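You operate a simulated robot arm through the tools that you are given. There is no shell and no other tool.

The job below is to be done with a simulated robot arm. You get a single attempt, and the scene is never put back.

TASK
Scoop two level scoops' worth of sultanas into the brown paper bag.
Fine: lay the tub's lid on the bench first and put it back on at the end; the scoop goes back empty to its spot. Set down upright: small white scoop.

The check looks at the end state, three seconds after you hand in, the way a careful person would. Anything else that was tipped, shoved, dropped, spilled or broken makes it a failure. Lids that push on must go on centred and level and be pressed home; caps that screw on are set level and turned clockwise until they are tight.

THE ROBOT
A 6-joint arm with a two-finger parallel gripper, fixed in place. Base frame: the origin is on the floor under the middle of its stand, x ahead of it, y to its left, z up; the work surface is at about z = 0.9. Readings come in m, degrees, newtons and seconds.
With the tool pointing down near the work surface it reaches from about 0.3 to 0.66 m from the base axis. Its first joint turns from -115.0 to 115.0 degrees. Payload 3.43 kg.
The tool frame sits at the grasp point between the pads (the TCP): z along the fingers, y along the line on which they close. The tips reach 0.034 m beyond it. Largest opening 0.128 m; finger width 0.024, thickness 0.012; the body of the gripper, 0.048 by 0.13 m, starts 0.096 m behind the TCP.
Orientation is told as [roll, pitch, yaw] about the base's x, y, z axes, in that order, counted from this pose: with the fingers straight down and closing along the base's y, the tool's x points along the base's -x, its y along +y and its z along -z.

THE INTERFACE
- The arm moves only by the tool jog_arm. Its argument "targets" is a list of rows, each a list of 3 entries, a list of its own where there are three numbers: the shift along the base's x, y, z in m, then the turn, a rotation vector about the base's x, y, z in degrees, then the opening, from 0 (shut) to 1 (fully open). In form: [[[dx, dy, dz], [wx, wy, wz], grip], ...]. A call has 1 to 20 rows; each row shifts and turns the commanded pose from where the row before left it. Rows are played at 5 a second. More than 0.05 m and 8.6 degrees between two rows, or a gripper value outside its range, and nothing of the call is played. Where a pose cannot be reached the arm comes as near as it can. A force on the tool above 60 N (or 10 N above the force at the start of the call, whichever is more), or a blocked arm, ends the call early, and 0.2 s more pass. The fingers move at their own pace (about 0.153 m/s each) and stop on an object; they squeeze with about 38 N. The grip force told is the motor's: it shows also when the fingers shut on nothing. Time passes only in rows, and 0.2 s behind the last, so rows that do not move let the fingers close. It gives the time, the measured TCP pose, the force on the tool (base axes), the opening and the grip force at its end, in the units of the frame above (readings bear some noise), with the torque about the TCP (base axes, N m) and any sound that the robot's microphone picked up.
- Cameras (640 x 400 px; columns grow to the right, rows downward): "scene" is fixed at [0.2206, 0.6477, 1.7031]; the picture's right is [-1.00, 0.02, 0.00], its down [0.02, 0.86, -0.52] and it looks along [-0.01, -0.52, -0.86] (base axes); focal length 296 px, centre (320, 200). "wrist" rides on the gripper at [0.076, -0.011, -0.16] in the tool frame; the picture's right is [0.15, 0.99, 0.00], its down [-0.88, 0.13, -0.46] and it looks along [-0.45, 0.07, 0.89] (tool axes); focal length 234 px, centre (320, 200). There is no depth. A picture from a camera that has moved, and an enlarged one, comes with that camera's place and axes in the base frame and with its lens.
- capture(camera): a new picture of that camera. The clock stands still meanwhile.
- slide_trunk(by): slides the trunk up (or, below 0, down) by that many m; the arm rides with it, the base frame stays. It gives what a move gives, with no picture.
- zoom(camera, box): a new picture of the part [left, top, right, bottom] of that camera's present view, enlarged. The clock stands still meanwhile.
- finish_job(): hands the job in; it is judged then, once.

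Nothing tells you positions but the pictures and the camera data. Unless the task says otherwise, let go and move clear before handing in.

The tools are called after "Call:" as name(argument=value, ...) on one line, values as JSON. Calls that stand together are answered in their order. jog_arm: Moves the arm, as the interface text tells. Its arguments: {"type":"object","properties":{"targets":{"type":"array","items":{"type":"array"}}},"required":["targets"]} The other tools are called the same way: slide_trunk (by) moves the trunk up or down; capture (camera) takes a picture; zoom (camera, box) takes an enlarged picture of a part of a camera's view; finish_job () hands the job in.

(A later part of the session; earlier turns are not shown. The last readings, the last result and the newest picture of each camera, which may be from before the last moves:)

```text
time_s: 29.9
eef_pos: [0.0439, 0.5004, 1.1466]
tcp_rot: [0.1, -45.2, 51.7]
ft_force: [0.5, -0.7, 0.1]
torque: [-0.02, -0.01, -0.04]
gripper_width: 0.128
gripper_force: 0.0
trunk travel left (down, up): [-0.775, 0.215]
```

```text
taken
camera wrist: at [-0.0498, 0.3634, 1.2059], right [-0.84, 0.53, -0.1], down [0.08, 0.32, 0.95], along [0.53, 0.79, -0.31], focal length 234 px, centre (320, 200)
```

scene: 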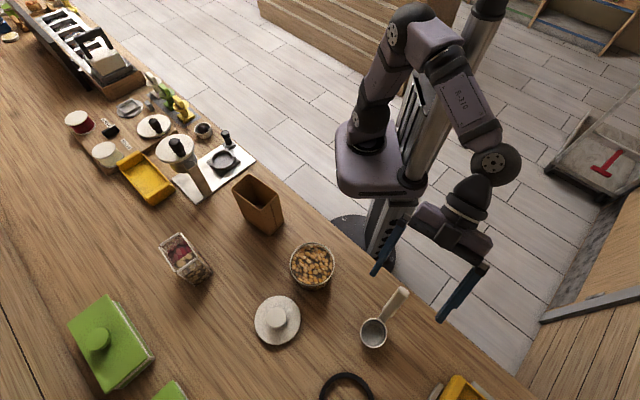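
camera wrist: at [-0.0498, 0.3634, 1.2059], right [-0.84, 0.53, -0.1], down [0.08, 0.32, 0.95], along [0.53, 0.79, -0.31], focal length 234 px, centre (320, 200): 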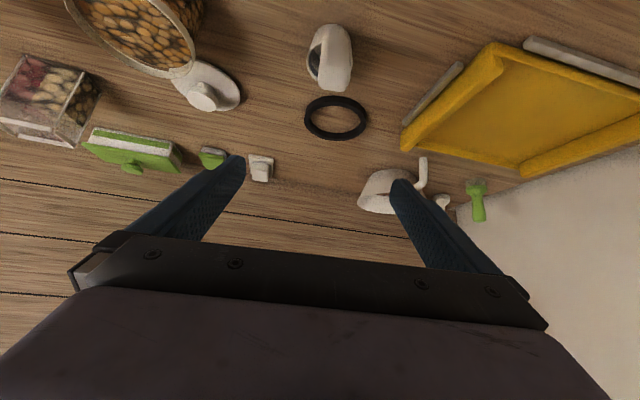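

The trunk is 0.15 m lower and the pose is held exactly. The handle tip triangulates to (0.033, 0.489), which is centred between the fingers. Now I'll descend to the grasp height.

Call:
jog_arm(targets=[[[0, 0, -0.03], [0, 0, 0], 1], [[0, 0, -0.03], [0, 0, 0], 1], [[0, 0, -0.03], [0, 0, 0], 1], [[0, 0, -0.02], [0, 0, 0], 1], [[0, 0, -0.012], [0, 0, 0], 1], [[0, 0, 0], [0, 0, 0], 1]])

Call:
capture(camera="wrist")

Call:
zoom(camera="scene", box=[330, 220, 530, 360])

```text
time_s: 31.4
eef_pos: [0.046, 0.5013, 1.0348]
tcp_rot: [1.5, -45.7, 50.3]
ft_force: [-0.3, -0.5, 0.1]
torque: [0.02, 0.01, 0.05]
gripper_width: 0.128
gripper_force: 0.1
trunk travel left (down, up): [-0.775, 0.215]
```

```text
taken
camera wrist: at [-0.0477, 0.364, 1.0921], right [-0.84, 0.54, -0.09], down [0.09, 0.3, 0.95], along [0.54, 0.79, -0.3], focal length 234 px, centre (320, 200)
```

wrist: 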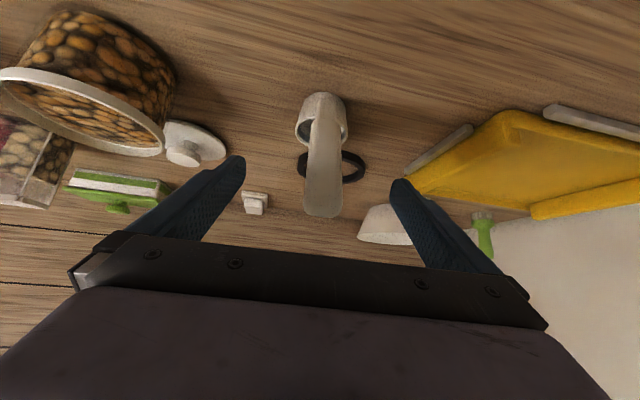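

```text
2.86 times, centred on (430, 290) of scene
camera zoom: at [0.2206, 0.6477, 1.7031], right [-1.0, 0.02, 0.0], down [0.02, 0.86, -0.52], along [-0.01, -0.52, -0.86], focal length 846 px, centre (6, -57)
```

zoom: 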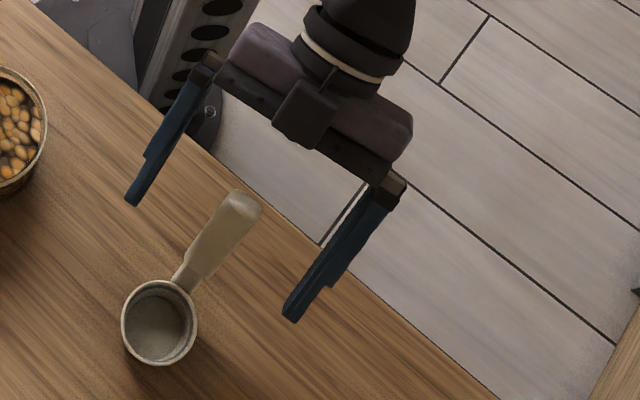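

The handle is nicely between the fingers, but the arm is slightly at its limit again. I'll go up 0.1 m, lower the trunk another 0.1 m and come back to this pose with more margin.

Call:
jog_arm(targets=[[[0, 0, 0.04], [0, 0, 0], 1], [[0, 0, 0.04], [0, 0, 0], 1], [[0, 0, 0.04], [0, 0, 0], 1], [[0, 0, 0], [0, 0, 0], 1]])

Call:
slide_trunk(by=-0.1)

Call:
capture(camera="wrist")

Call:
capture(camera="scene")

```text
time_s: 32.4
eef_pos: [0.0432, 0.5014, 1.1407]
tcp_rot: [0.0, -45.0, 51.8]
ft_force: [-0.2, -0.1, 0.0]
torque: [0.01, 0.02, -0.01]
gripper_width: 0.1281
gripper_force: 0.1
trunk travel left (down, up): [-0.775, 0.215]
```

```text
time_s: 33.7
eef_pos: [0.0437, 0.5019, 1.0417]
tcp_rot: [0.1, -44.9, 51.6]
ft_force: [0.2, -0.6, 0.3]
torque: [-0.01, -0.01, -0.02]
gripper_width: 0.1283
gripper_force: 0.0
trunk travel left (down, up): [-0.675, 0.315]
```

```text
taken
camera wrist: at [-0.0499, 0.3636, 1.101], right [-0.84, 0.53, -0.1], down [0.08, 0.32, 0.95], along [0.53, 0.79, -0.31], focal length 234 px, centre (320, 200)
```

wrist: 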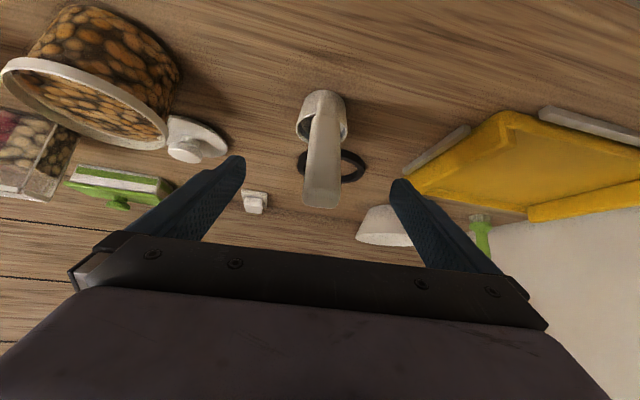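

```text
taken
```

scene: 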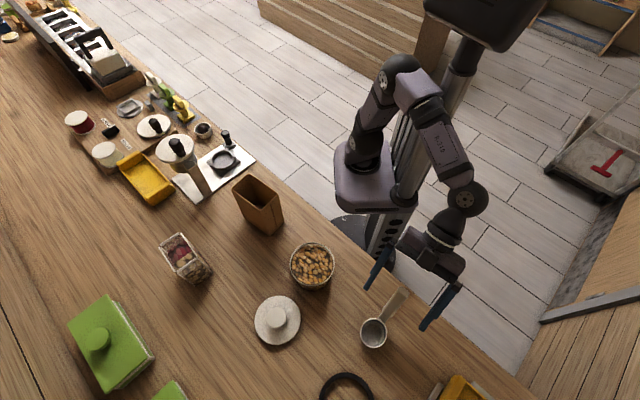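

Now the pose is exact, with margin. I'll drop the last 15 mm and close partway to check the centring before squeezing.

Call:
jog_arm(targets=[[[0, 0, -0.008], [0, 0, 0], 1], [[0, 0, -0.007], [0, 0, 0], 1], [[0, 0, 0], [0, 0, 0], 0.6], [[0, 0, 0], [0, 0, 0], 0.35], [[0, 0, 0], [0, 0, 0], 0.35]])

Call:
zoom(camera="wrist", box=[220, 70, 440, 250])

Call:
zoom(camera="scene", box=[340, 230, 480, 360])

```text
time_s: 34.9
eef_pos: [0.0444, 0.5021, 1.0268]
tcp_rot: [0.2, -45.1, 51.5]
ft_force: [0.2, -0.5, 0.3]
torque: [-0.04, 0.01, -0.01]
gripper_width: 0.0449
gripper_force: 0.0
trunk travel left (down, up): [-0.675, 0.315]
```

```text
2.22 times, centred on (330, 160) of wrist
camera zoom: at [-0.0499, 0.3634, 1.0863], right [-0.84, 0.53, -0.1], down [0.08, 0.31, 0.95], along [0.53, 0.79, -0.31], focal length 520 px, centre (298, 289)
```

zoom: 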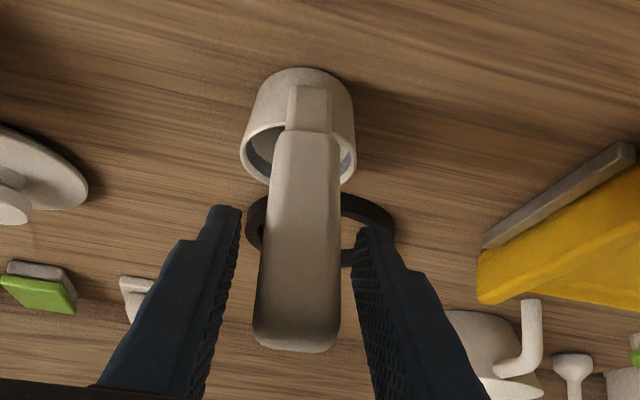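

```text
3.08 times, centred on (410, 295) of scene
camera zoom: at [0.2206, 0.6477, 1.7031], right [-1.0, 0.02, 0.0], down [0.02, 0.86, -0.52], along [-0.01, -0.52, -0.86], focal length 912 px, centre (43, -92)
```

zoom: 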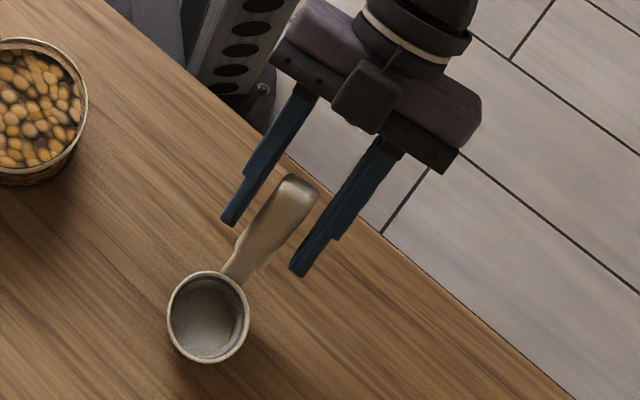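

The handle sits about 2–3 mm off centre, so I'll nudge the tool sideways to match and then close.

Call:
jog_arm(targets=[[[-0.002, 0.0013, 0], [0, 0, 0], 0.35], [[0, 0, 0], [0, 0, 0], 0.28], [[0, 0, 0], [0, 0, 0], 0.22], [[0, 0, 0], [0, 0, 0], 0.15], [[0, 0, 0], [0, 0, 0], 0.1], [[0, 0, 0], [0, 0, 0], 0.1]])

Call:
zoom(camera="wrist", box=[220, 70, 440, 250])

Call:
zoom(camera="scene", box=[340, 230, 480, 360])

```text
time_s: 36.3
eef_pos: [0.0425, 0.5013, 1.0284]
tcp_rot: [0.4, -45.2, 51.3]
ft_force: [-0.2, -0.7, 0.1]
torque: [0.01, -0.01, -0.04]
gripper_width: 0.0261
gripper_force: 38.1
trunk travel left (down, up): [-0.675, 0.315]
```

```text
2.22 times, centred on (330, 160) of wrist
camera zoom: at [-0.0507, 0.3649, 1.0871], right [-0.84, 0.54, -0.1], down [0.09, 0.31, 0.95], along [0.54, 0.79, -0.31], focal length 520 px, centre (298, 289)
```

zoom: 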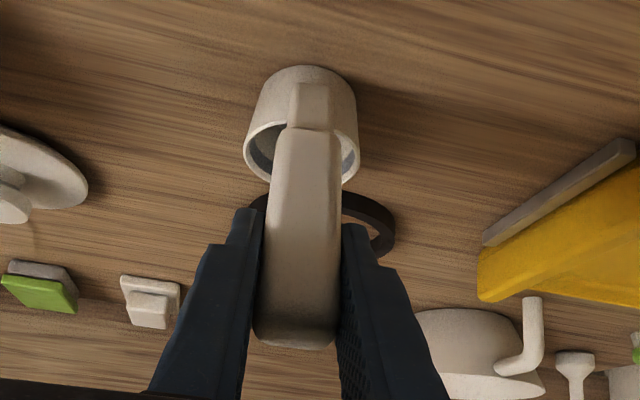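

```text
3.08 times, centred on (410, 295) of scene
camera zoom: at [0.2206, 0.6477, 1.7031], right [-1.0, 0.02, 0.0], down [0.02, 0.86, -0.52], along [-0.01, -0.52, -0.86], focal length 912 px, centre (43, -92)
```

zoom: 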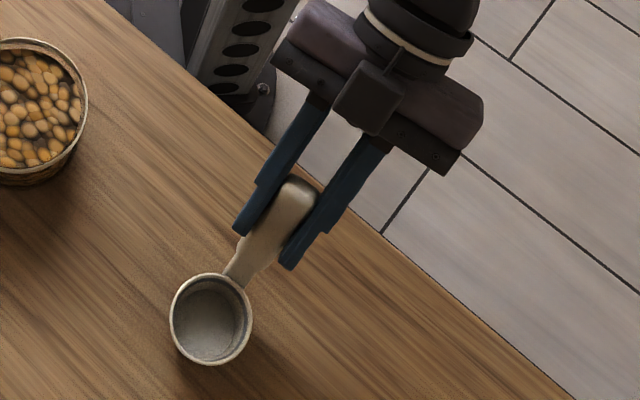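

The scoop is gripped at 26 mm wide with the full 38 N. I'm recording this pose, TCP ≈ (0.0425, 0.5013, 1.028) at 45° depression and yaw ≈ 51.5°, for the return. Now I'll lift straight up.

Call:
jog_arm(targets=[[[0, 0, 0.01], [0, 0, 0], 0.08], [[0, 0, 0.02], [0, 0, 0], 0.08], [[0, 0, 0.04], [0, 0, 0], 0.08], [[0, 0, 0.04], [0, 0, 0], 0.08], [[0, 0, 0.04], [0, 0, 0], 0.08], [[0, 0, 0], [0, 0, 0], 0.08]])

Call:
capture(camera="wrist")

Call:
capture(camera="scene")

```text
time_s: 37.7
eef_pos: [0.0429, 0.502, 1.1777]
tcp_rot: [0.0, -45.0, 51.4]
ft_force: [0.6, -0.4, -0.3]
torque: [-0.06, 0.05, 0.02]
gripper_width: 0.0263
gripper_force: 37.9
trunk travel left (down, up): [-0.675, 0.315]
```

```text
taken
camera wrist: at [-0.0508, 0.3653, 1.2367], right [-0.84, 0.54, -0.1], down [0.09, 0.32, 0.94], along [0.54, 0.78, -0.31], focal length 234 px, centre (320, 200)
```

wrist: 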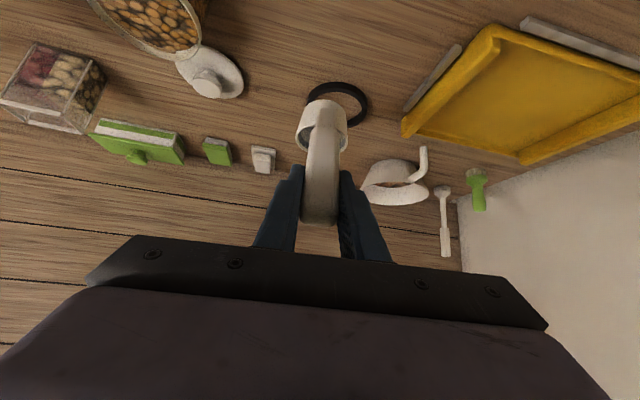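

```text
taken
```

scene: 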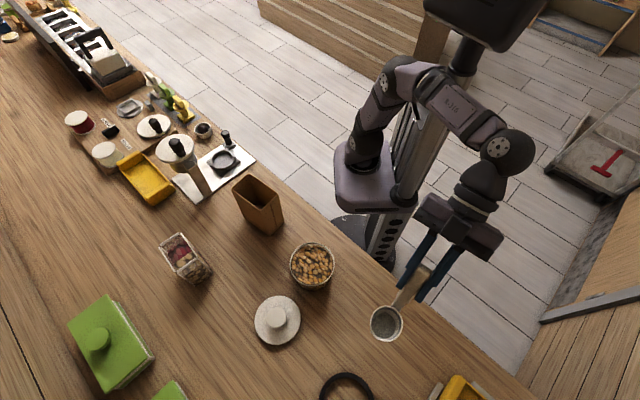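

The scoop came up with no load change. I'll compare its position in the grip with the earlier view to check for slip.

Call:
zoom(camera="wrist", box=[220, 70, 440, 250])

Call:
zoom(camera="scene", box=[340, 220, 500, 360])

```text
2.22 times, centred on (330, 160) of wrist
camera zoom: at [-0.0508, 0.3653, 1.2367], right [-0.84, 0.54, -0.1], down [0.09, 0.32, 0.94], along [0.54, 0.78, -0.31], focal length 520 px, centre (298, 289)
```

zoom: 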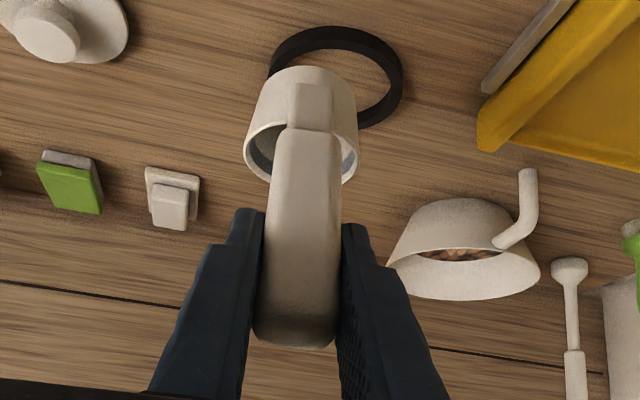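

```text
2.86 times, centred on (420, 290) of scene
camera zoom: at [0.2206, 0.6477, 1.7031], right [-1.0, 0.02, 0.0], down [0.02, 0.86, -0.52], along [-0.01, -0.52, -0.86], focal length 846 px, centre (34, -57)
```

zoom: 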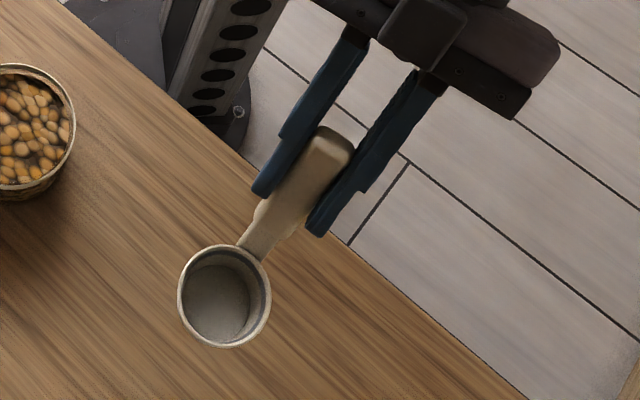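

No slip; the scoop sits in the grip exactly as before. Next I'll look at the tub contents and rim for depth estimates.

Call:
zoom(camera="scene", box=[280, 230, 345, 300])

Call:
zoom(camera="wrist", box=[80, 0, 260, 110])

```text
5.71 times, centred on (312, 265) of scene
camera zoom: at [0.2206, 0.6477, 1.7031], right [-1.0, 0.02, 0.0], down [0.02, 0.86, -0.52], along [-0.01, -0.52, -0.86], focal length 1693 px, centre (363, -171)
```

zoom: 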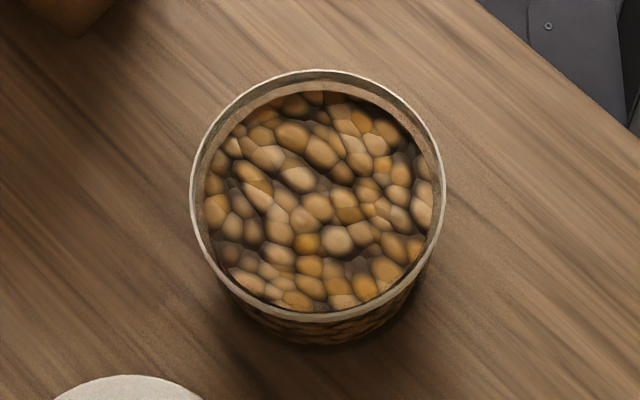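

```text
3.56 times, centred on (170, 55) of wrist
camera zoom: at [-0.0508, 0.3653, 1.2367], right [-0.84, 0.54, -0.1], down [0.09, 0.32, 0.94], along [0.54, 0.78, -0.31], focal length 833 px, centre (853, 716)
```

zoom: 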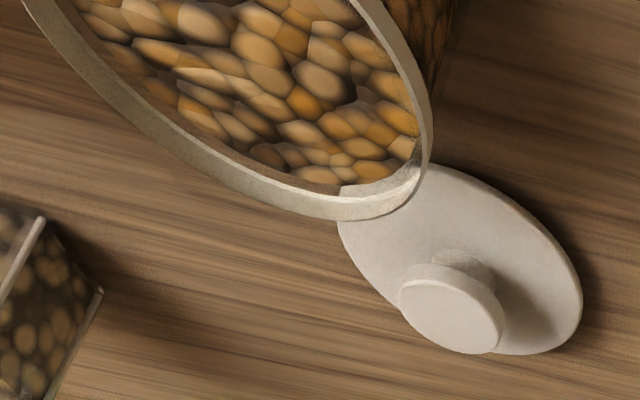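

Sultana level is about 14 mm below the tub rim, at z ≈ 0.963, and the tub centre is near (0.2345, 0.3995). I'll dig with the tool pointing sideways at azimuth −40°, which also suits pouring. First I'll raise the trunk again, then yaw while carrying the empty scoop level over the tub.

Call:
slide_trunk(by=0.15)

Call:
jog_arm(targets=[[[0.0123, -0.005, -0.005], [0, 0, -8.3], 0.08], [[0.0123, -0.005, -0.005], [0, 0, -8.3], 0.08], [[0.0123, -0.005, -0.01], [0, 0, -8.3], 0.08], [[0.0123, -0.005, -0.01], [0, 0, -8.3], 0.08], [[0.0123, -0.005, -0.01], [0, 0, -8.3], 0.08], [[0.0123, -0.005, -0.01], [0, 0, -8.3], 0.08], [[0.0123, -0.005, -0.01], [0, 0, -8.3], 0.08], [[0.0123, -0.005, -0.01], [0, 0, -8.3], 0.08], [[0.0123, -0.005, -0.01], [0, 0, -8.3], 0.08], [[0.0123, -0.005, -0.01], [0, 0, -8.3], 0.08], [[0.0123, -0.005, -0.01], [0, 0, -8.3], 0.08], [[0, 0, 0], [0, 0, 0], 0.08]])

Call:
capture(camera="scene")

Call:
capture(camera="wrist")

```text
time_s: 39.4
eef_pos: [0.044, 0.5029, 1.3273]
tcp_rot: [0.1, -45.0, 51.4]
ft_force: [0.5, -0.1, -0.5]
torque: [0.0, 0.02, 0.0]
gripper_width: 0.0263
gripper_force: 37.3
trunk travel left (down, up): [-0.825, 0.165]
```

```text
time_s: 42.0
eef_pos: [0.1898, 0.4107, 1.1946]
tcp_rot: [0.3, -44.9, -39.5]
ft_force: [-0.6, -0.6, -1.8]
torque: [0.05, 0.05, 0.01]
gripper_width: 0.0264
gripper_force: 37.8
out of reach, approached as far as the arm can: row 9, 10, 11
trunk travel left (down, up): [-0.825, 0.165]
```

```text
taken
```

scene: 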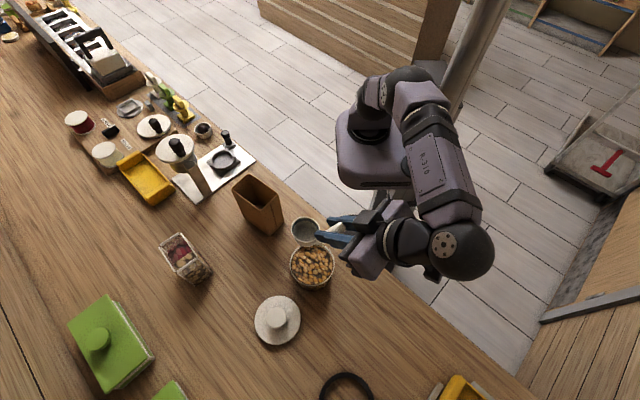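

```text
taken
camera wrist: at [0.0547, 0.5079, 1.2534], right [0.55, 0.83, -0.1], down [0.31, -0.09, 0.94], along [0.78, -0.55, -0.31], focal length 234 px, centre (320, 200)
```

wrist: 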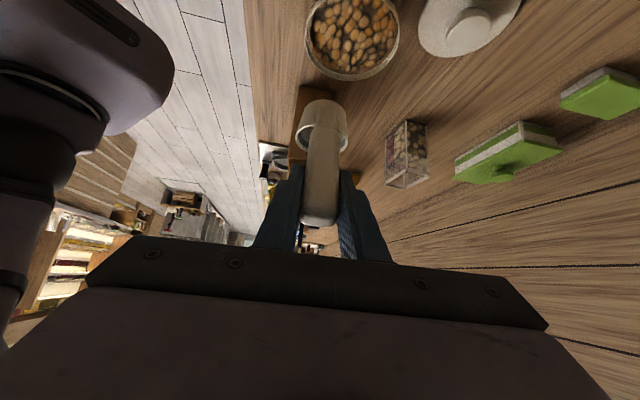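

The arm ran out of reach at this height, since the shoulder is low with the trunk down. I'll raise the trunk 0.1 m and lower the arm by the same amount, which brings this pose within reach.

Call:
slide_trunk(by=0.1)

Call:
jog_arm(targets=[[[0, 0, -0.03], [0, 0, 0], 0.08], [[0, 0, -0.04], [0, 0, 0], 0.08], [[0, 0, -0.04], [0, 0, 0], 0.08], [[0, 0, 0], [0, 0, 0], 0.08]])

Call:
capture(camera="scene")

```text
time_s: 43.4
eef_pos: [0.1903, 0.4106, 1.2956]
tcp_rot: [0.3, -44.9, -39.5]
ft_force: [-0.2, -0.3, -1.0]
torque: [0.03, 0.04, -0.01]
gripper_width: 0.0263
gripper_force: 38.3
trunk travel left (down, up): [-0.925, 0.065]
```

```text
time_s: 44.4
eef_pos: [0.1913, 0.4109, 1.1844]
tcp_rot: [0.4, -44.9, -39.4]
ft_force: [0.2, -0.2, -1.0]
torque: [0.04, 0.05, 0.0]
gripper_width: 0.0264
gripper_force: 38.3
trunk travel left (down, up): [-0.925, 0.065]
```

```text
taken
```

scene: 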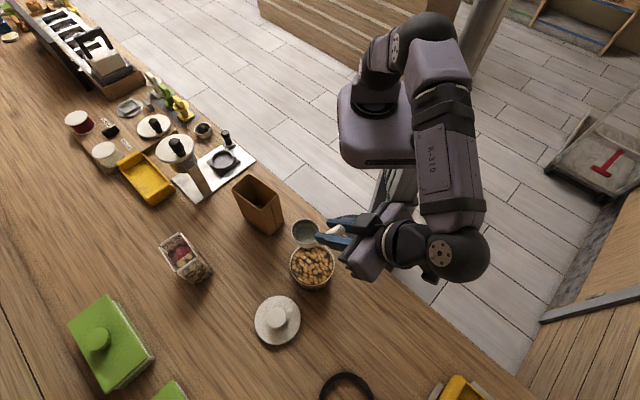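

The pose is settled at TCP (0.191, 0.411, 1.184) with the scoop level. Now I'll tip the scoop 60° forward above the tub while aligning it with the tub's centre line, then check before plunging.

Call:
jog_arm(targets=[[[0.00994, -0.00516, -0.0039], [4.77, 5.79, 0], 0.08], [[0.00994, -0.00516, -0.0039], [4.77, 5.79, 0], 0.08], [[0.00994, -0.00516, -0.0039], [4.77, 5.79, 0], 0.08], [[0.00994, -0.00516, -0.0039], [4.77, 5.79, 0], 0.08], [[0.00994, -0.00516, -0.0039], [4.77, 5.79, 0], 0.08], [[0.00994, -0.00516, -0.0039], [4.77, 5.79, 0], 0.08], [[0.00994, -0.00516, -0.0039], [4.77, 5.79, 0], 0.08], [[0.00994, -0.00516, -0.0039], [4.77, 5.79, 0], 0.08], [[0, 0, 0], [0, 0, 0], 0.08]])

Call:
capture(camera="wrist")

Call:
zoom(camera="scene", box=[230, 180, 390, 310])

```text
time_s: 46.4
eef_pos: [0.2703, 0.3692, 1.1543]
tcp_rot: [0.3, 15.1, -39.6]
ft_force: [0.0, -0.8, 0.1]
torque: [-0.09, -0.07, 0.0]
gripper_width: 0.0262
gripper_force: 38.4
trunk travel left (down, up): [-0.925, 0.065]
```

```text
taken
camera wrist: at [0.2381, 0.3807, 1.3278], right [0.52, 0.85, 0.04], down [0.83, -0.52, 0.21], along [0.2, -0.07, -0.98], focal length 234 px, centre (320, 200)
```

wrist: 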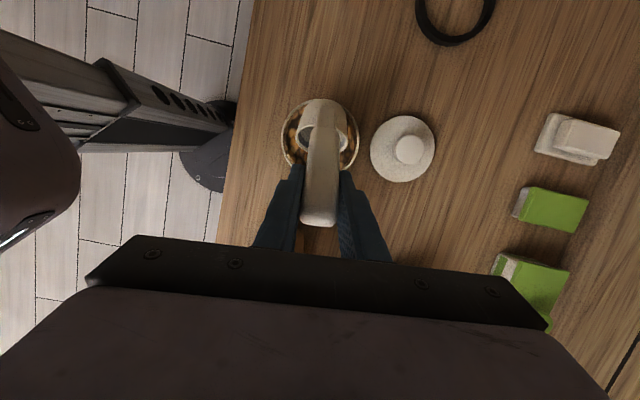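

```text
3.08 times, centred on (310, 245) of scene
camera zoom: at [0.2206, 0.6477, 1.7031], right [-1.0, 0.02, 0.0], down [0.02, 0.86, -0.52], along [-0.01, -0.52, -0.86], focal length 912 px, centre (351, 62)
```

zoom: 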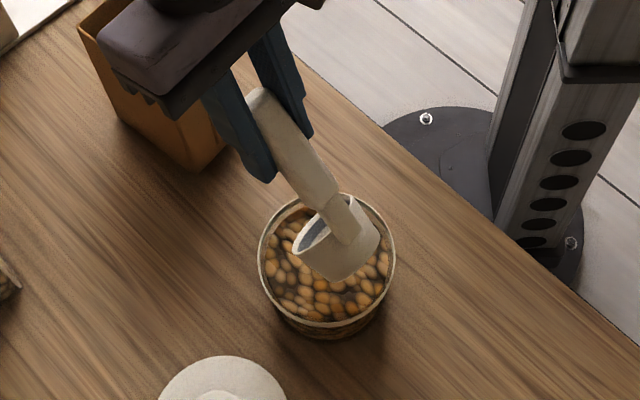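

The tilted bowl is over the tub. I'll measure the tub's centre precisely from this near-vertical view.

Call:
zoom(camera="wrist", box=[265, 80, 375, 190])

```text
3.64 times, centred on (320, 135) of wrist
camera zoom: at [0.2381, 0.3807, 1.3278], right [0.52, 0.85, 0.04], down [0.83, -0.52, 0.21], along [0.2, -0.07, -0.98], focal length 852 px, centre (320, 436)
```

zoom: 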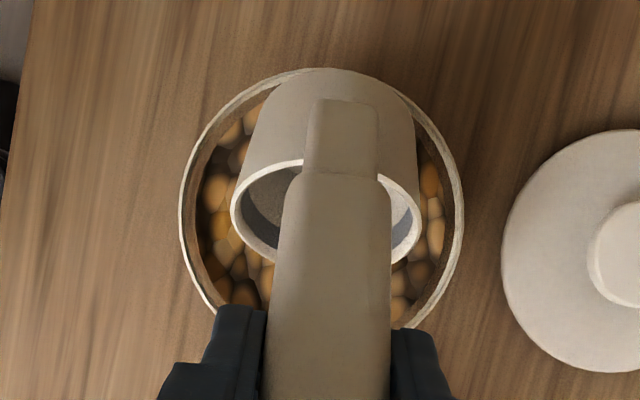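

The bowl clears the tub walls all around, so I'll plunge straight down into the sultanas in small steps and watch the force.

Call:
jog_arm(targets=[[[0, 0, -0.012], [0, 0, 0], 0.05], [[0, 0, -0.012], [0, 0, 0], 0.05], [[0, 0, -0.012], [0, 0, 0], 0.05], [[0, 0, -0.01], [0, 0, 0], 0.05]])

Call:
zoom(camera="scene", box=[250, 190, 380, 310])

Call:
zoom(camera="wrist", box=[265, 80, 375, 190])

```text
time_s: 47.4
eef_pos: [0.2684, 0.3696, 1.1074]
tcp_rot: [0.3, 15.0, -39.4]
ft_force: [0.1, -0.1, -1.9]
torque: [-0.03, -0.04, -0.01]
gripper_width: 0.0264
gripper_force: 38.3
trunk travel left (down, up): [-0.925, 0.065]
```

```text
3.33 times, centred on (315, 250) of scene
camera zoom: at [0.2206, 0.6477, 1.7031], right [-1.0, 0.02, 0.0], down [0.02, 0.86, -0.52], along [-0.01, -0.52, -0.86], focal length 988 px, centre (337, 33)
```

zoom: 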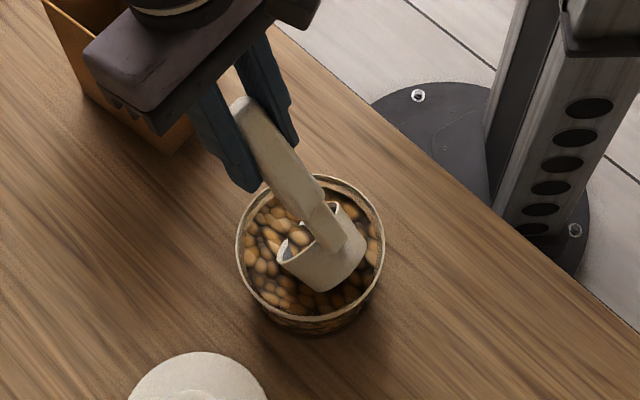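

```text
3.64 times, centred on (320, 135) of wrist
camera zoom: at [0.2379, 0.3806, 1.281], right [0.52, 0.85, 0.04], down [0.83, -0.52, 0.21], along [0.2, -0.07, -0.98], focal length 852 px, centre (320, 436)
```

zoom: 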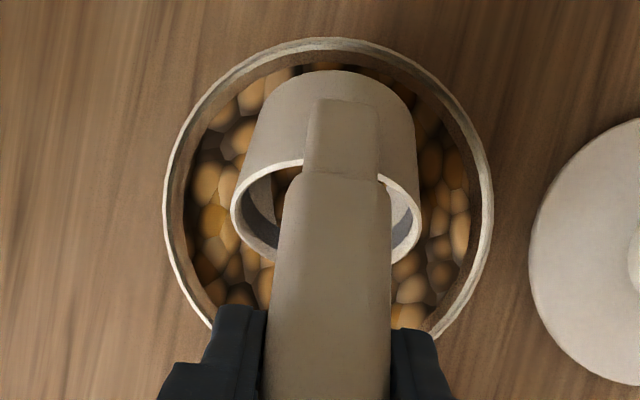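

The bowl is entering the sultanas and already shows some inside. I'll plunge another 22 mm.

Call:
jog_arm(targets=[[[0, 0, -0.008], [0, 0, 0], 0.05], [[0, 0, -0.007], [0, 0, 0], 0.05], [[0, 0, -0.007], [0, 0, 0], 0.05]])

Call:
zoom(camera="scene", box=[250, 190, 380, 310])

Call:
zoom(camera="wrist", box=[265, 80, 375, 190])

```text
time_s: 48.2
eef_pos: [0.27, 0.3703, 1.085]
tcp_rot: [0.1, 15.2, -39.3]
ft_force: [0.6, 0.3, -1.8]
torque: [-0.04, -0.06, 0.01]
gripper_width: 0.0267
gripper_force: 38.5
trunk travel left (down, up): [-0.925, 0.065]
```

```text
3.33 times, centred on (315, 250) of scene
camera zoom: at [0.2206, 0.6477, 1.7031], right [-1.0, 0.02, 0.0], down [0.02, 0.86, -0.52], along [-0.01, -0.52, -0.86], focal length 988 px, centre (337, 33)
```

zoom: 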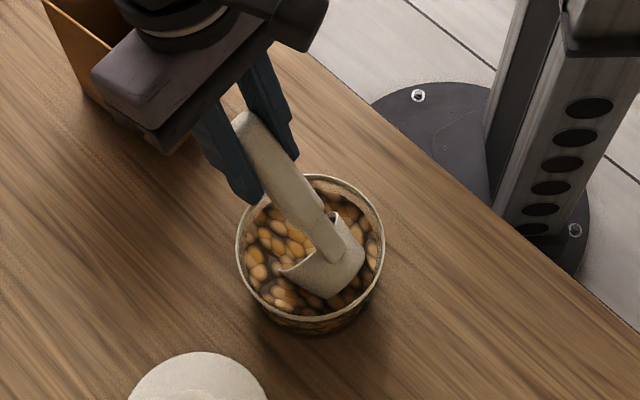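

```text
3.64 times, centred on (320, 135) of wrist
camera zoom: at [0.2384, 0.3805, 1.2586], right [0.52, 0.85, 0.04], down [0.83, -0.52, 0.21], along [0.2, -0.08, -0.98], focal length 852 px, centre (320, 436)
```

zoom: 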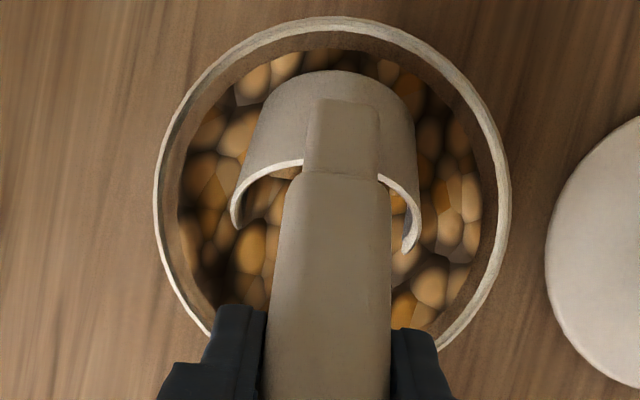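

The lip is submerged and the opening faces the sultanas. Now I'll sweep forward while levelling the scoop under the surface, first half.

Call:
jog_arm(targets=[[[-0.01204, 0.00992, 0.0026], [-4.77, -5.79, 0], 0.05], [[-0.01212, 0.00999, 0], [-4.77, -5.79, 0], 0.05], [[-0.01197, 0.00986, -0.0025], [-4.77, -5.79, 0], 0.05], [[-0.01158, 0.00954, -0.0046], [-4.77, -5.79, 0], 0.05]])

Call:
zoom(camera="scene", box=[250, 190, 380, 310])

Call:
capture(camera="wrist")

```text
time_s: 49.2
eef_pos: [0.2217, 0.4093, 1.0796]
tcp_rot: [0.3, -15.1, -39.5]
ft_force: [-0.9, -0.9, -1.5]
torque: [-0.05, -0.03, 0.0]
gripper_width: 0.0264
gripper_force: 38.6
trunk travel left (down, up): [-0.925, 0.065]
```

```text
3.33 times, centred on (315, 250) of scene
camera zoom: at [0.2206, 0.6477, 1.7031], right [-1.0, 0.02, 0.0], down [0.02, 0.86, -0.52], along [-0.01, -0.52, -0.86], focal length 988 px, centre (337, 33)
```

zoom: 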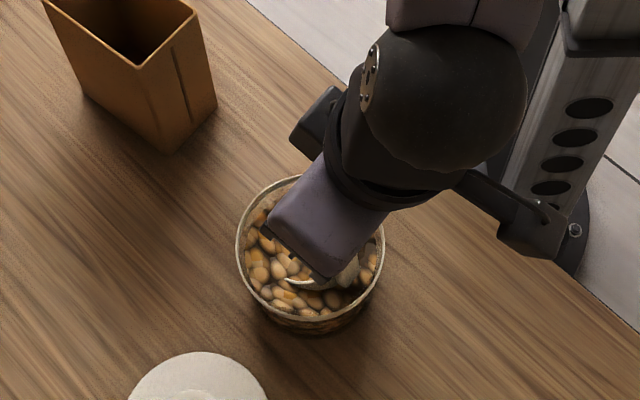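

```text
taken
camera wrist: at [0.126, 0.4736, 1.2137], right [0.52, 0.85, -0.03], down [0.65, -0.37, 0.67], along [0.56, -0.37, -0.74], focal length 234 px, centre (320, 200)
```

wrist: 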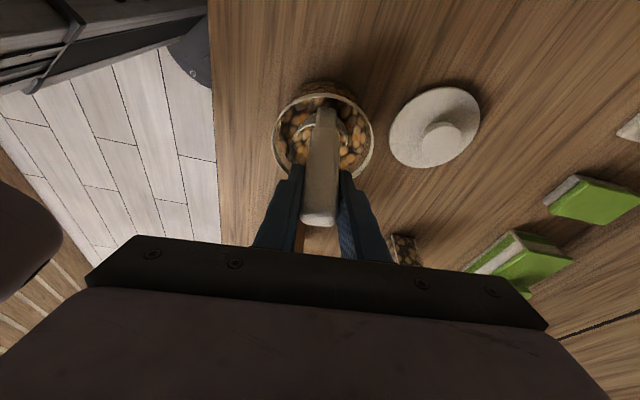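

The sweep is going smoothly with low forces, and the tub hasn't moved. I'll finish levelling the scoop under the surface.

Call:
jog_arm(targets=[[[-0.01096, 0.00903, -0.007], [-4.77, -5.79, 0], 0.05], [[-0.01004, 0.00827, -0.0092], [-4.77, -5.79, 0], 0.05], [[-0.00911, 0.0075, -0.011], [-4.77, -5.79, 0], 0.05], [[-0.0078, 0.00642, -0.0132], [-4.77, -5.79, 0], 0.05]])

Call:
zoom(camera="scene", box=[250, 190, 380, 310])

Call:
zoom(camera="wrist", box=[230, 40, 410, 180])

```text
time_s: 50.2
eef_pos: [0.1844, 0.4399, 1.0392]
tcp_rot: [0.5, -45.0, -39.6]
ft_force: [0.1, 0.3, -1.2]
torque: [0.05, 0.07, 0.0]
gripper_width: 0.0263
gripper_force: 38.2
trunk travel left (down, up): [-0.925, 0.065]
```

```text
3.33 times, centred on (315, 250) of scene
camera zoom: at [0.2206, 0.6477, 1.7031], right [-1.0, 0.02, 0.0], down [0.02, 0.86, -0.52], along [-0.01, -0.52, -0.86], focal length 988 px, centre (337, 33)
```

zoom: 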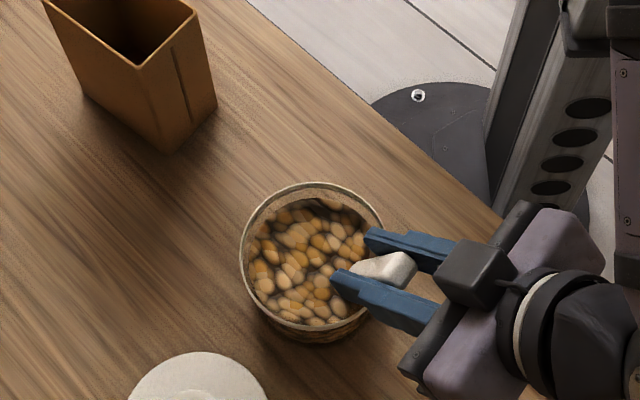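

```text
2.86 times, centred on (320, 110) of wrist
camera zoom: at [0.0484, 0.5373, 1.0986], right [0.55, 0.83, -0.1], down [0.31, -0.09, 0.95], along [0.78, -0.55, -0.31], focal length 669 px, centre (320, 457)
```

zoom: 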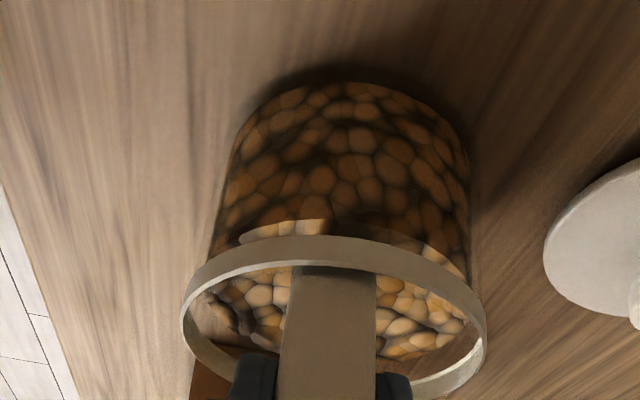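

The scoop is now level under the surface. The handle seems to have nudged the tub a few millimetres, so I'll lift straight up slowly and look at both the fill and the tub.

Call:
jog_arm(targets=[[[0.0015, -0.0012, 0.006], [0, 0, 0], 0.05], [[0, 0, 0.01], [0, 0, 0], 0.05], [[0, 0, 0.01], [0, 0, 0], 0.05], [[0, 0, 0.012], [0, 0, 0], 0.05], [[0, 0, 0.012], [0, 0, 0], 0.05], [[0, 0, 0.015], [0, 0, 0], 0.05], [[0, 0, 0.015], [0, 0, 0], 0.05], [[0, 0, 0], [0, 0, 0], 0.05]])

Call:
zoom(camera="scene", box=[250, 190, 380, 310])

Call:
capture(camera="scene")

Call:
capture(camera="wrist")

```text
time_s: 52.0
eef_pos: [0.1843, 0.4386, 1.1203]
tcp_rot: [0.2, -44.8, -39.3]
ft_force: [0.9, -0.1, -1.4]
torque: [0.06, 0.04, -0.05]
gripper_width: 0.0267
gripper_force: 37.4
trunk travel left (down, up): [-0.925, 0.065]
```

```text
3.33 times, centred on (315, 250) of scene
camera zoom: at [0.2206, 0.6477, 1.7031], right [-1.0, 0.02, 0.0], down [0.02, 0.86, -0.52], along [-0.01, -0.52, -0.86], focal length 988 px, centre (337, 33)
```

zoom: 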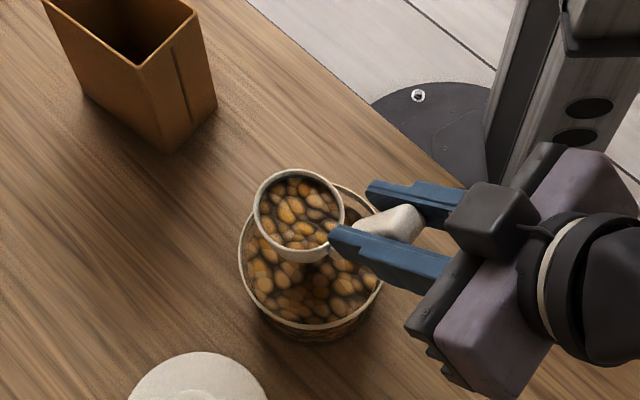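

```text
taken
```

scene: 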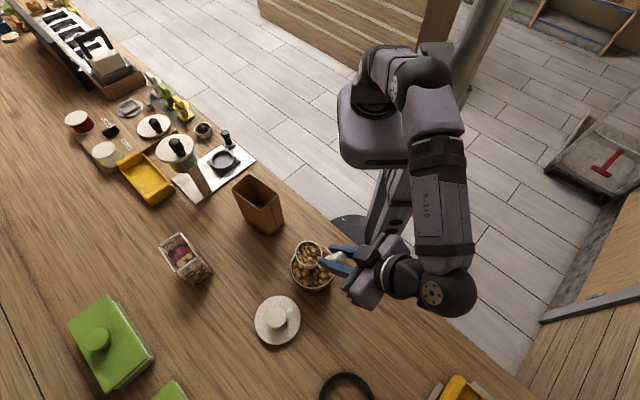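

```text
taken
camera wrist: at [0.0493, 0.5353, 1.1801], right [0.55, 0.83, -0.1], down [0.31, -0.09, 0.94], along [0.78, -0.55, -0.31], focal length 234 px, centre (320, 200)
```

wrist: 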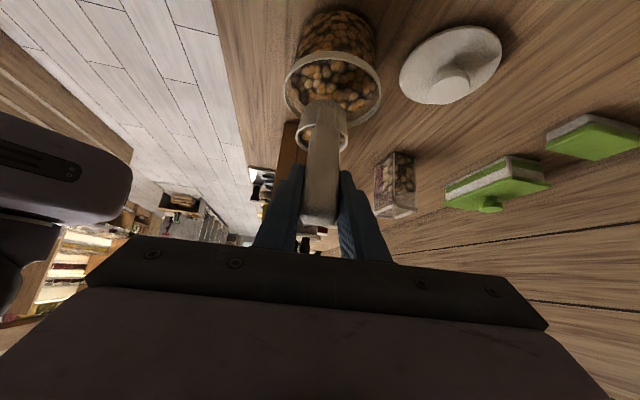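

The scoop came up full. I'll zoom in to compare the fill with the dark level line inside the bowl.

Call:
zoom(camera="scene", box=[290, 230, 340, 270])

Call:
zoom(camera="wrist", box=[270, 40, 390, 180])

```text
10.00 times, centred on (315, 250) of scene
camera zoom: at [0.2206, 0.6477, 1.7031], right [-1.0, 0.02, 0.0], down [0.02, 0.86, -0.52], along [-0.01, -0.52, -0.86], focal length 2963 px, centre (370, -300)
```

zoom: 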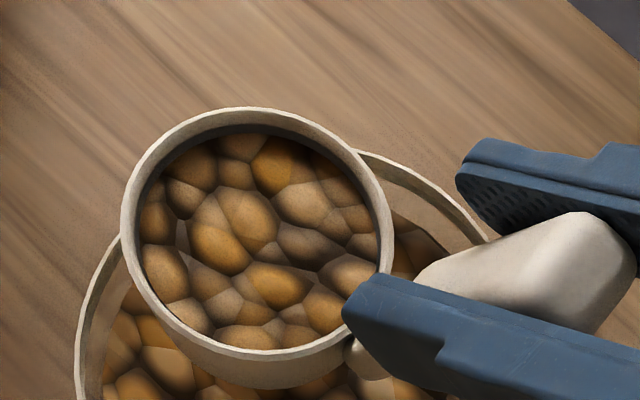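

```text
2.86 times, centred on (330, 110) of wrist
camera zoom: at [0.0493, 0.5353, 1.1801], right [0.55, 0.83, -0.1], down [0.31, -0.09, 0.94], along [0.78, -0.55, -0.31], focal length 669 px, centre (291, 457)
```

zoom: 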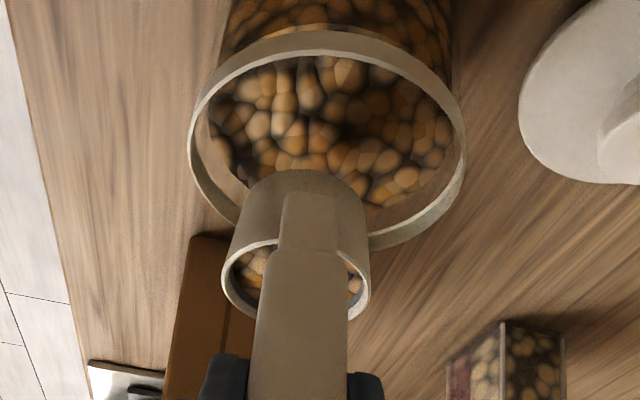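

The fill sits level at the ring line, so that's a good level scoop. I'll raise it gently using the remaining trunk travel plus the arm, keeping it level, before moving over the bag.

Call:
slide_trunk(by=0.06)

Call:
jog_arm(targets=[[[0, 0, 0.015], [0, 0, 0], 0.05], [[0, 0, 0.02], [0, 0, 0], 0.05], [[0, 0, 0.015], [0, 0, 0], 0.05], [[0, 0, 0], [0, 0, 0], 0.05]])

Call:
zoom(camera="scene", box=[250, 190, 380, 310])

```text
time_s: 53.0
eef_pos: [0.185, 0.4386, 1.1806]
tcp_rot: [0.2, -44.8, -39.4]
ft_force: [0.6, -0.6, -1.2]
torque: [0.06, 0.06, -0.01]
gripper_width: 0.0264
gripper_force: 37.9
trunk travel left (down, up): [-0.985, 0.005]
```

```text
time_s: 54.0
eef_pos: [0.1844, 0.4383, 1.2319]
tcp_rot: [0.2, -44.9, -39.4]
ft_force: [0.3, 0.3, -0.9]
torque: [0.06, 0.08, -0.05]
gripper_width: 0.0268
gripper_force: 37.9
trunk travel left (down, up): [-0.985, 0.005]
```

```text
3.33 times, centred on (315, 250) of scene
camera zoom: at [0.2206, 0.6477, 1.7031], right [-1.0, 0.02, 0.0], down [0.02, 0.86, -0.52], along [-0.01, -0.52, -0.86], focal length 988 px, centre (337, 33)
```

zoom: 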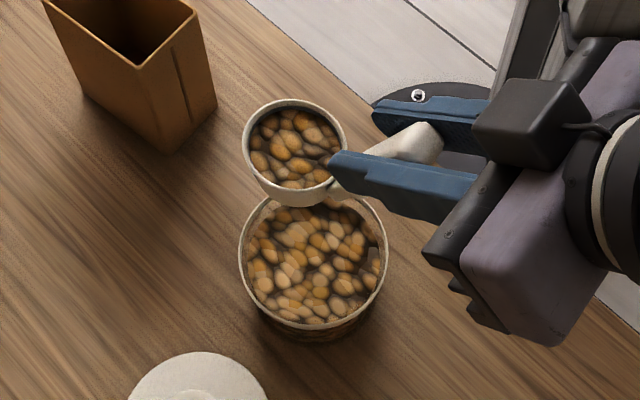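

The tub is still well filled and nothing has spilled. Now I'll carry the level scoop to the bag, turning to azimuth −70° on the way.

Call:
jog_arm(targets=[[[0.015, -0.0085, 0], [0, 0, -3.0], 0.05], [[0.022, -0.01263, 0], [0, 0, -4.37], 0.05], [[0.022, -0.01263, 0], [0, 0, -4.37], 0.05], [[0.022, -0.01263, 0], [0, 0, -4.37], 0.05], [[0.022, -0.01263, 0], [0, 0, -4.37], 0.05], [[0.022, -0.01263, 0], [0, 0, -4.37], 0.05], [[0.0145, -0.0085, 0], [0, 0, -3.0], 0.05], [[0.0144, -0.0083, 0], [0, 0, -2.75], 0.05], [[0, 0, 0], [0, 0, 0], 0.05]])

Call:
capture(camera="scene")

Call:
zoom(camera="scene", box=[200, 140, 360, 280])

Call:
capture(camera="wrist")

```text
time_s: 56.0
eef_pos: [0.3388, 0.351, 1.2317]
tcp_rot: [0.3, -45.0, -70.1]
ft_force: [-0.4, 0.3, -1.8]
torque: [0.07, 0.05, -0.01]
gripper_width: 0.0263
gripper_force: 38.2
trunk travel left (down, up): [-0.985, 0.005]
```

```text
taken
```

scene: 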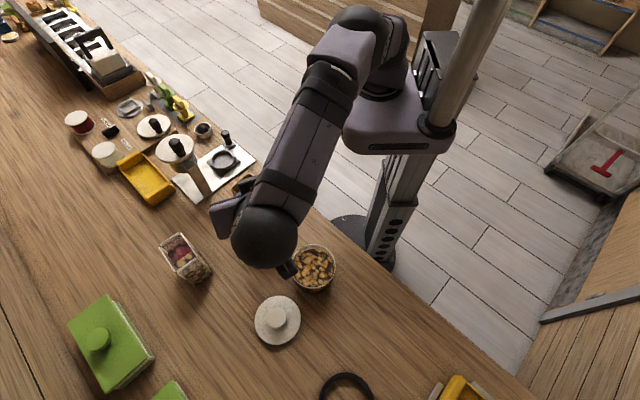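

```text
2.86 times, centred on (280, 210) of scene
camera zoom: at [0.2206, 0.6477, 1.7031], right [-1.0, 0.02, 0.0], down [0.02, 0.86, -0.52], along [-0.01, -0.52, -0.86], focal length 846 px, centre (434, 171)
```

zoom: 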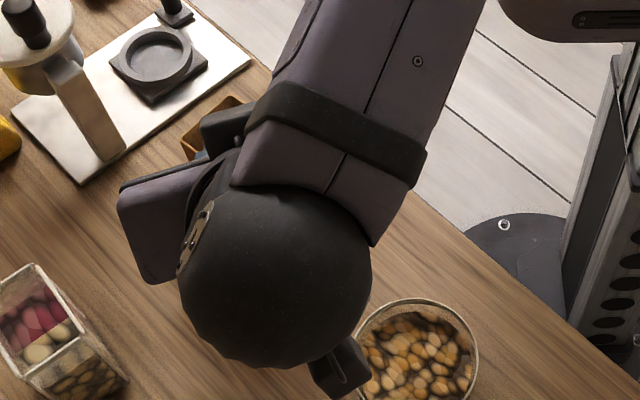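

```text
taken
camera wrist: at [0.2709, 0.5032, 1.2908], right [0.89, 0.44, -0.1], down [0.22, -0.24, 0.95], along [0.39, -0.87, -0.31], focal length 234 px, centre (320, 200)
```

wrist: 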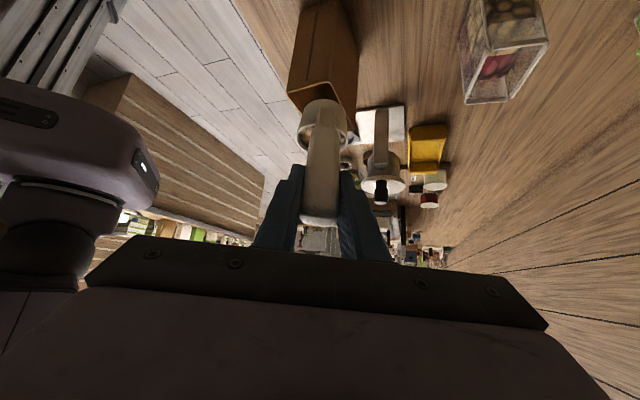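

I'm positioned behind the bag. The scene camera is blocked by the arm, so I'll use the wrist camera to check that the bowl lines up with the bag mouth.

Call:
zoom(camera="wrist", box=[250, 0, 400, 150])

```text
2.67 times, centred on (325, 75) of wrist
camera zoom: at [0.2709, 0.5032, 1.2908], right [0.89, 0.44, -0.1], down [0.22, -0.24, 0.95], along [0.39, -0.87, -0.31], focal length 624 px, centre (307, 533)
```

zoom: 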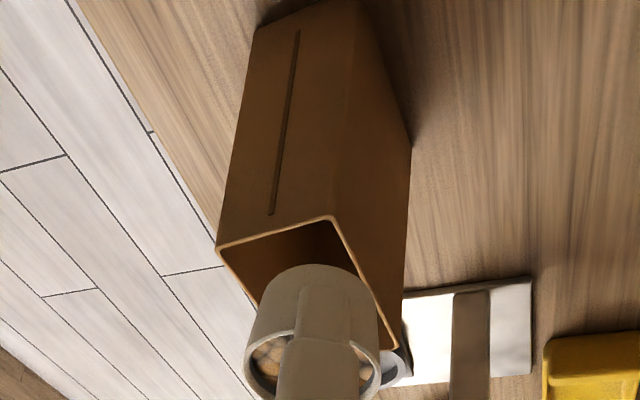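

The bag corners triangulate to a centre of about (0.380, 0.2375), so the bowl lip is where I want it, just behind the middle of the mouth. I'll start tipping slowly, pivoting about the lip.

Call:
jog_arm(targets=[[[0.004, -0.0111, 0.0014], [6.58, 2.38, 0], 0.05], [[0.0045, -0.0125, 0.0008], [6.58, 2.38, 0], 0.05], [[0.0049, -0.0135, 0.0011], [6.58, 2.38, 0], 0.05]])

Call:
zoom(camera="wrist", box=[230, 0, 410, 160])

Call:
zoom(camera="scene", box=[200, 140, 360, 280])

```text
time_s: 56.8
eef_pos: [0.3529, 0.3102, 1.2354]
tcp_rot: [0.3, -23.8, -70.2]
ft_force: [-0.5, -0.3, -1.7]
torque: [0.06, 0.0, 0.01]
gripper_width: 0.0266
gripper_force: 38.1
trunk travel left (down, up): [-0.985, 0.005]
```

```text
2.50 times, centred on (320, 80) of wrist
camera zoom: at [0.2952, 0.4324, 1.35], right [0.88, 0.47, -0.05], down [0.33, -0.54, 0.77], along [0.33, -0.7, -0.63], focal length 585 px, centre (320, 500)
```

zoom: 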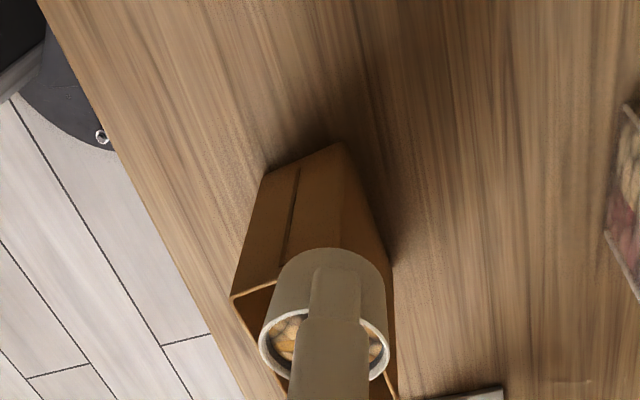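

```text
2.86 times, centred on (280, 210) of scene
camera zoom: at [0.2206, 0.6477, 1.7031], right [-1.0, 0.02, 0.0], down [0.02, 0.86, -0.52], along [-0.01, -0.52, -0.86], focal length 846 px, centre (434, 171)
```

zoom: 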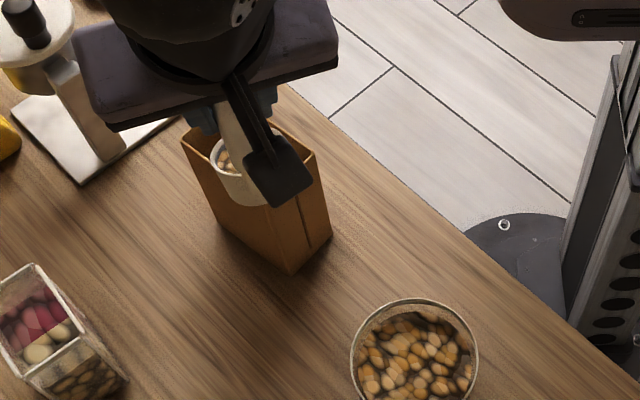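

The lip is over the mouth. I'll keep tipping in 5° steps.

Call:
jog_arm(targets=[[[0.0037, -0.0103, 0.0014], [4.7, 1.7, 0], 0.05], [[0.0039, -0.0107, 0.0015], [4.7, 1.7, 0], 0.05], [[0.004, -0.011, -0.0016], [4.7, 1.7, 0], 0.05]])

Call:
zoom(camera="wrist", box=[230, 20, 410, 180])

Call:
zoom(camera="scene", box=[220, 150, 320, 250])

```text
time_s: 57.6
eef_pos: [0.3639, 0.2799, 1.2374]
tcp_rot: [0.3, -8.8, -70.1]
ft_force: [0.2, 0.3, -1.4]
torque: [0.0, -0.04, -0.02]
gripper_width: 0.0265
gripper_force: 37.7
trunk travel left (down, up): [-0.985, 0.005]
```

```text
2.50 times, centred on (320, 100) of wrist
camera zoom: at [0.319, 0.3686, 1.382], right [0.88, 0.47, -0.02], down [0.39, -0.71, 0.59], along [0.27, -0.52, -0.81], focal length 585 px, centre (320, 450)
```

zoom: 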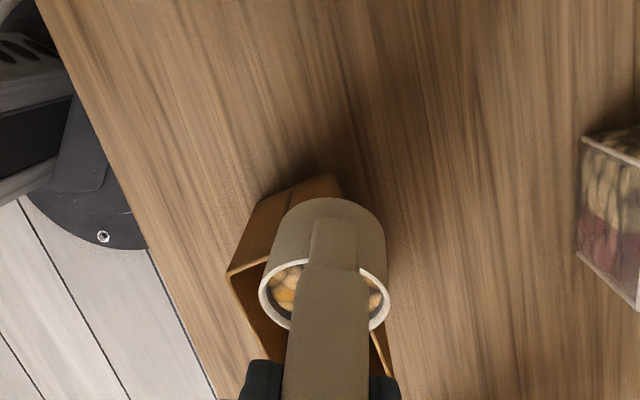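

```text
4.00 times, centred on (270, 200) of scene
camera zoom: at [0.2206, 0.6477, 1.7031], right [-1.0, 0.02, 0.0], down [0.02, 0.86, -0.52], along [-0.01, -0.52, -0.86], focal length 1185 px, centre (520, 200)
```

zoom: 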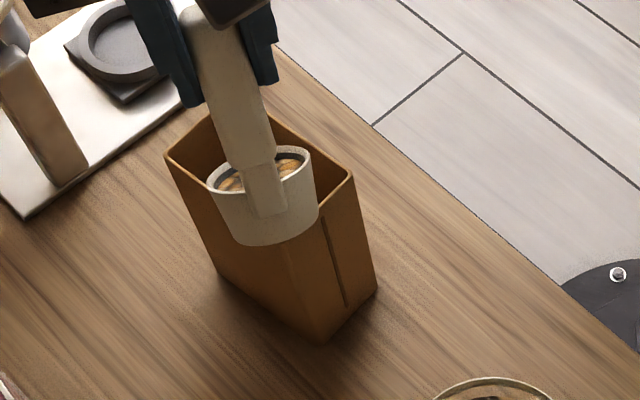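

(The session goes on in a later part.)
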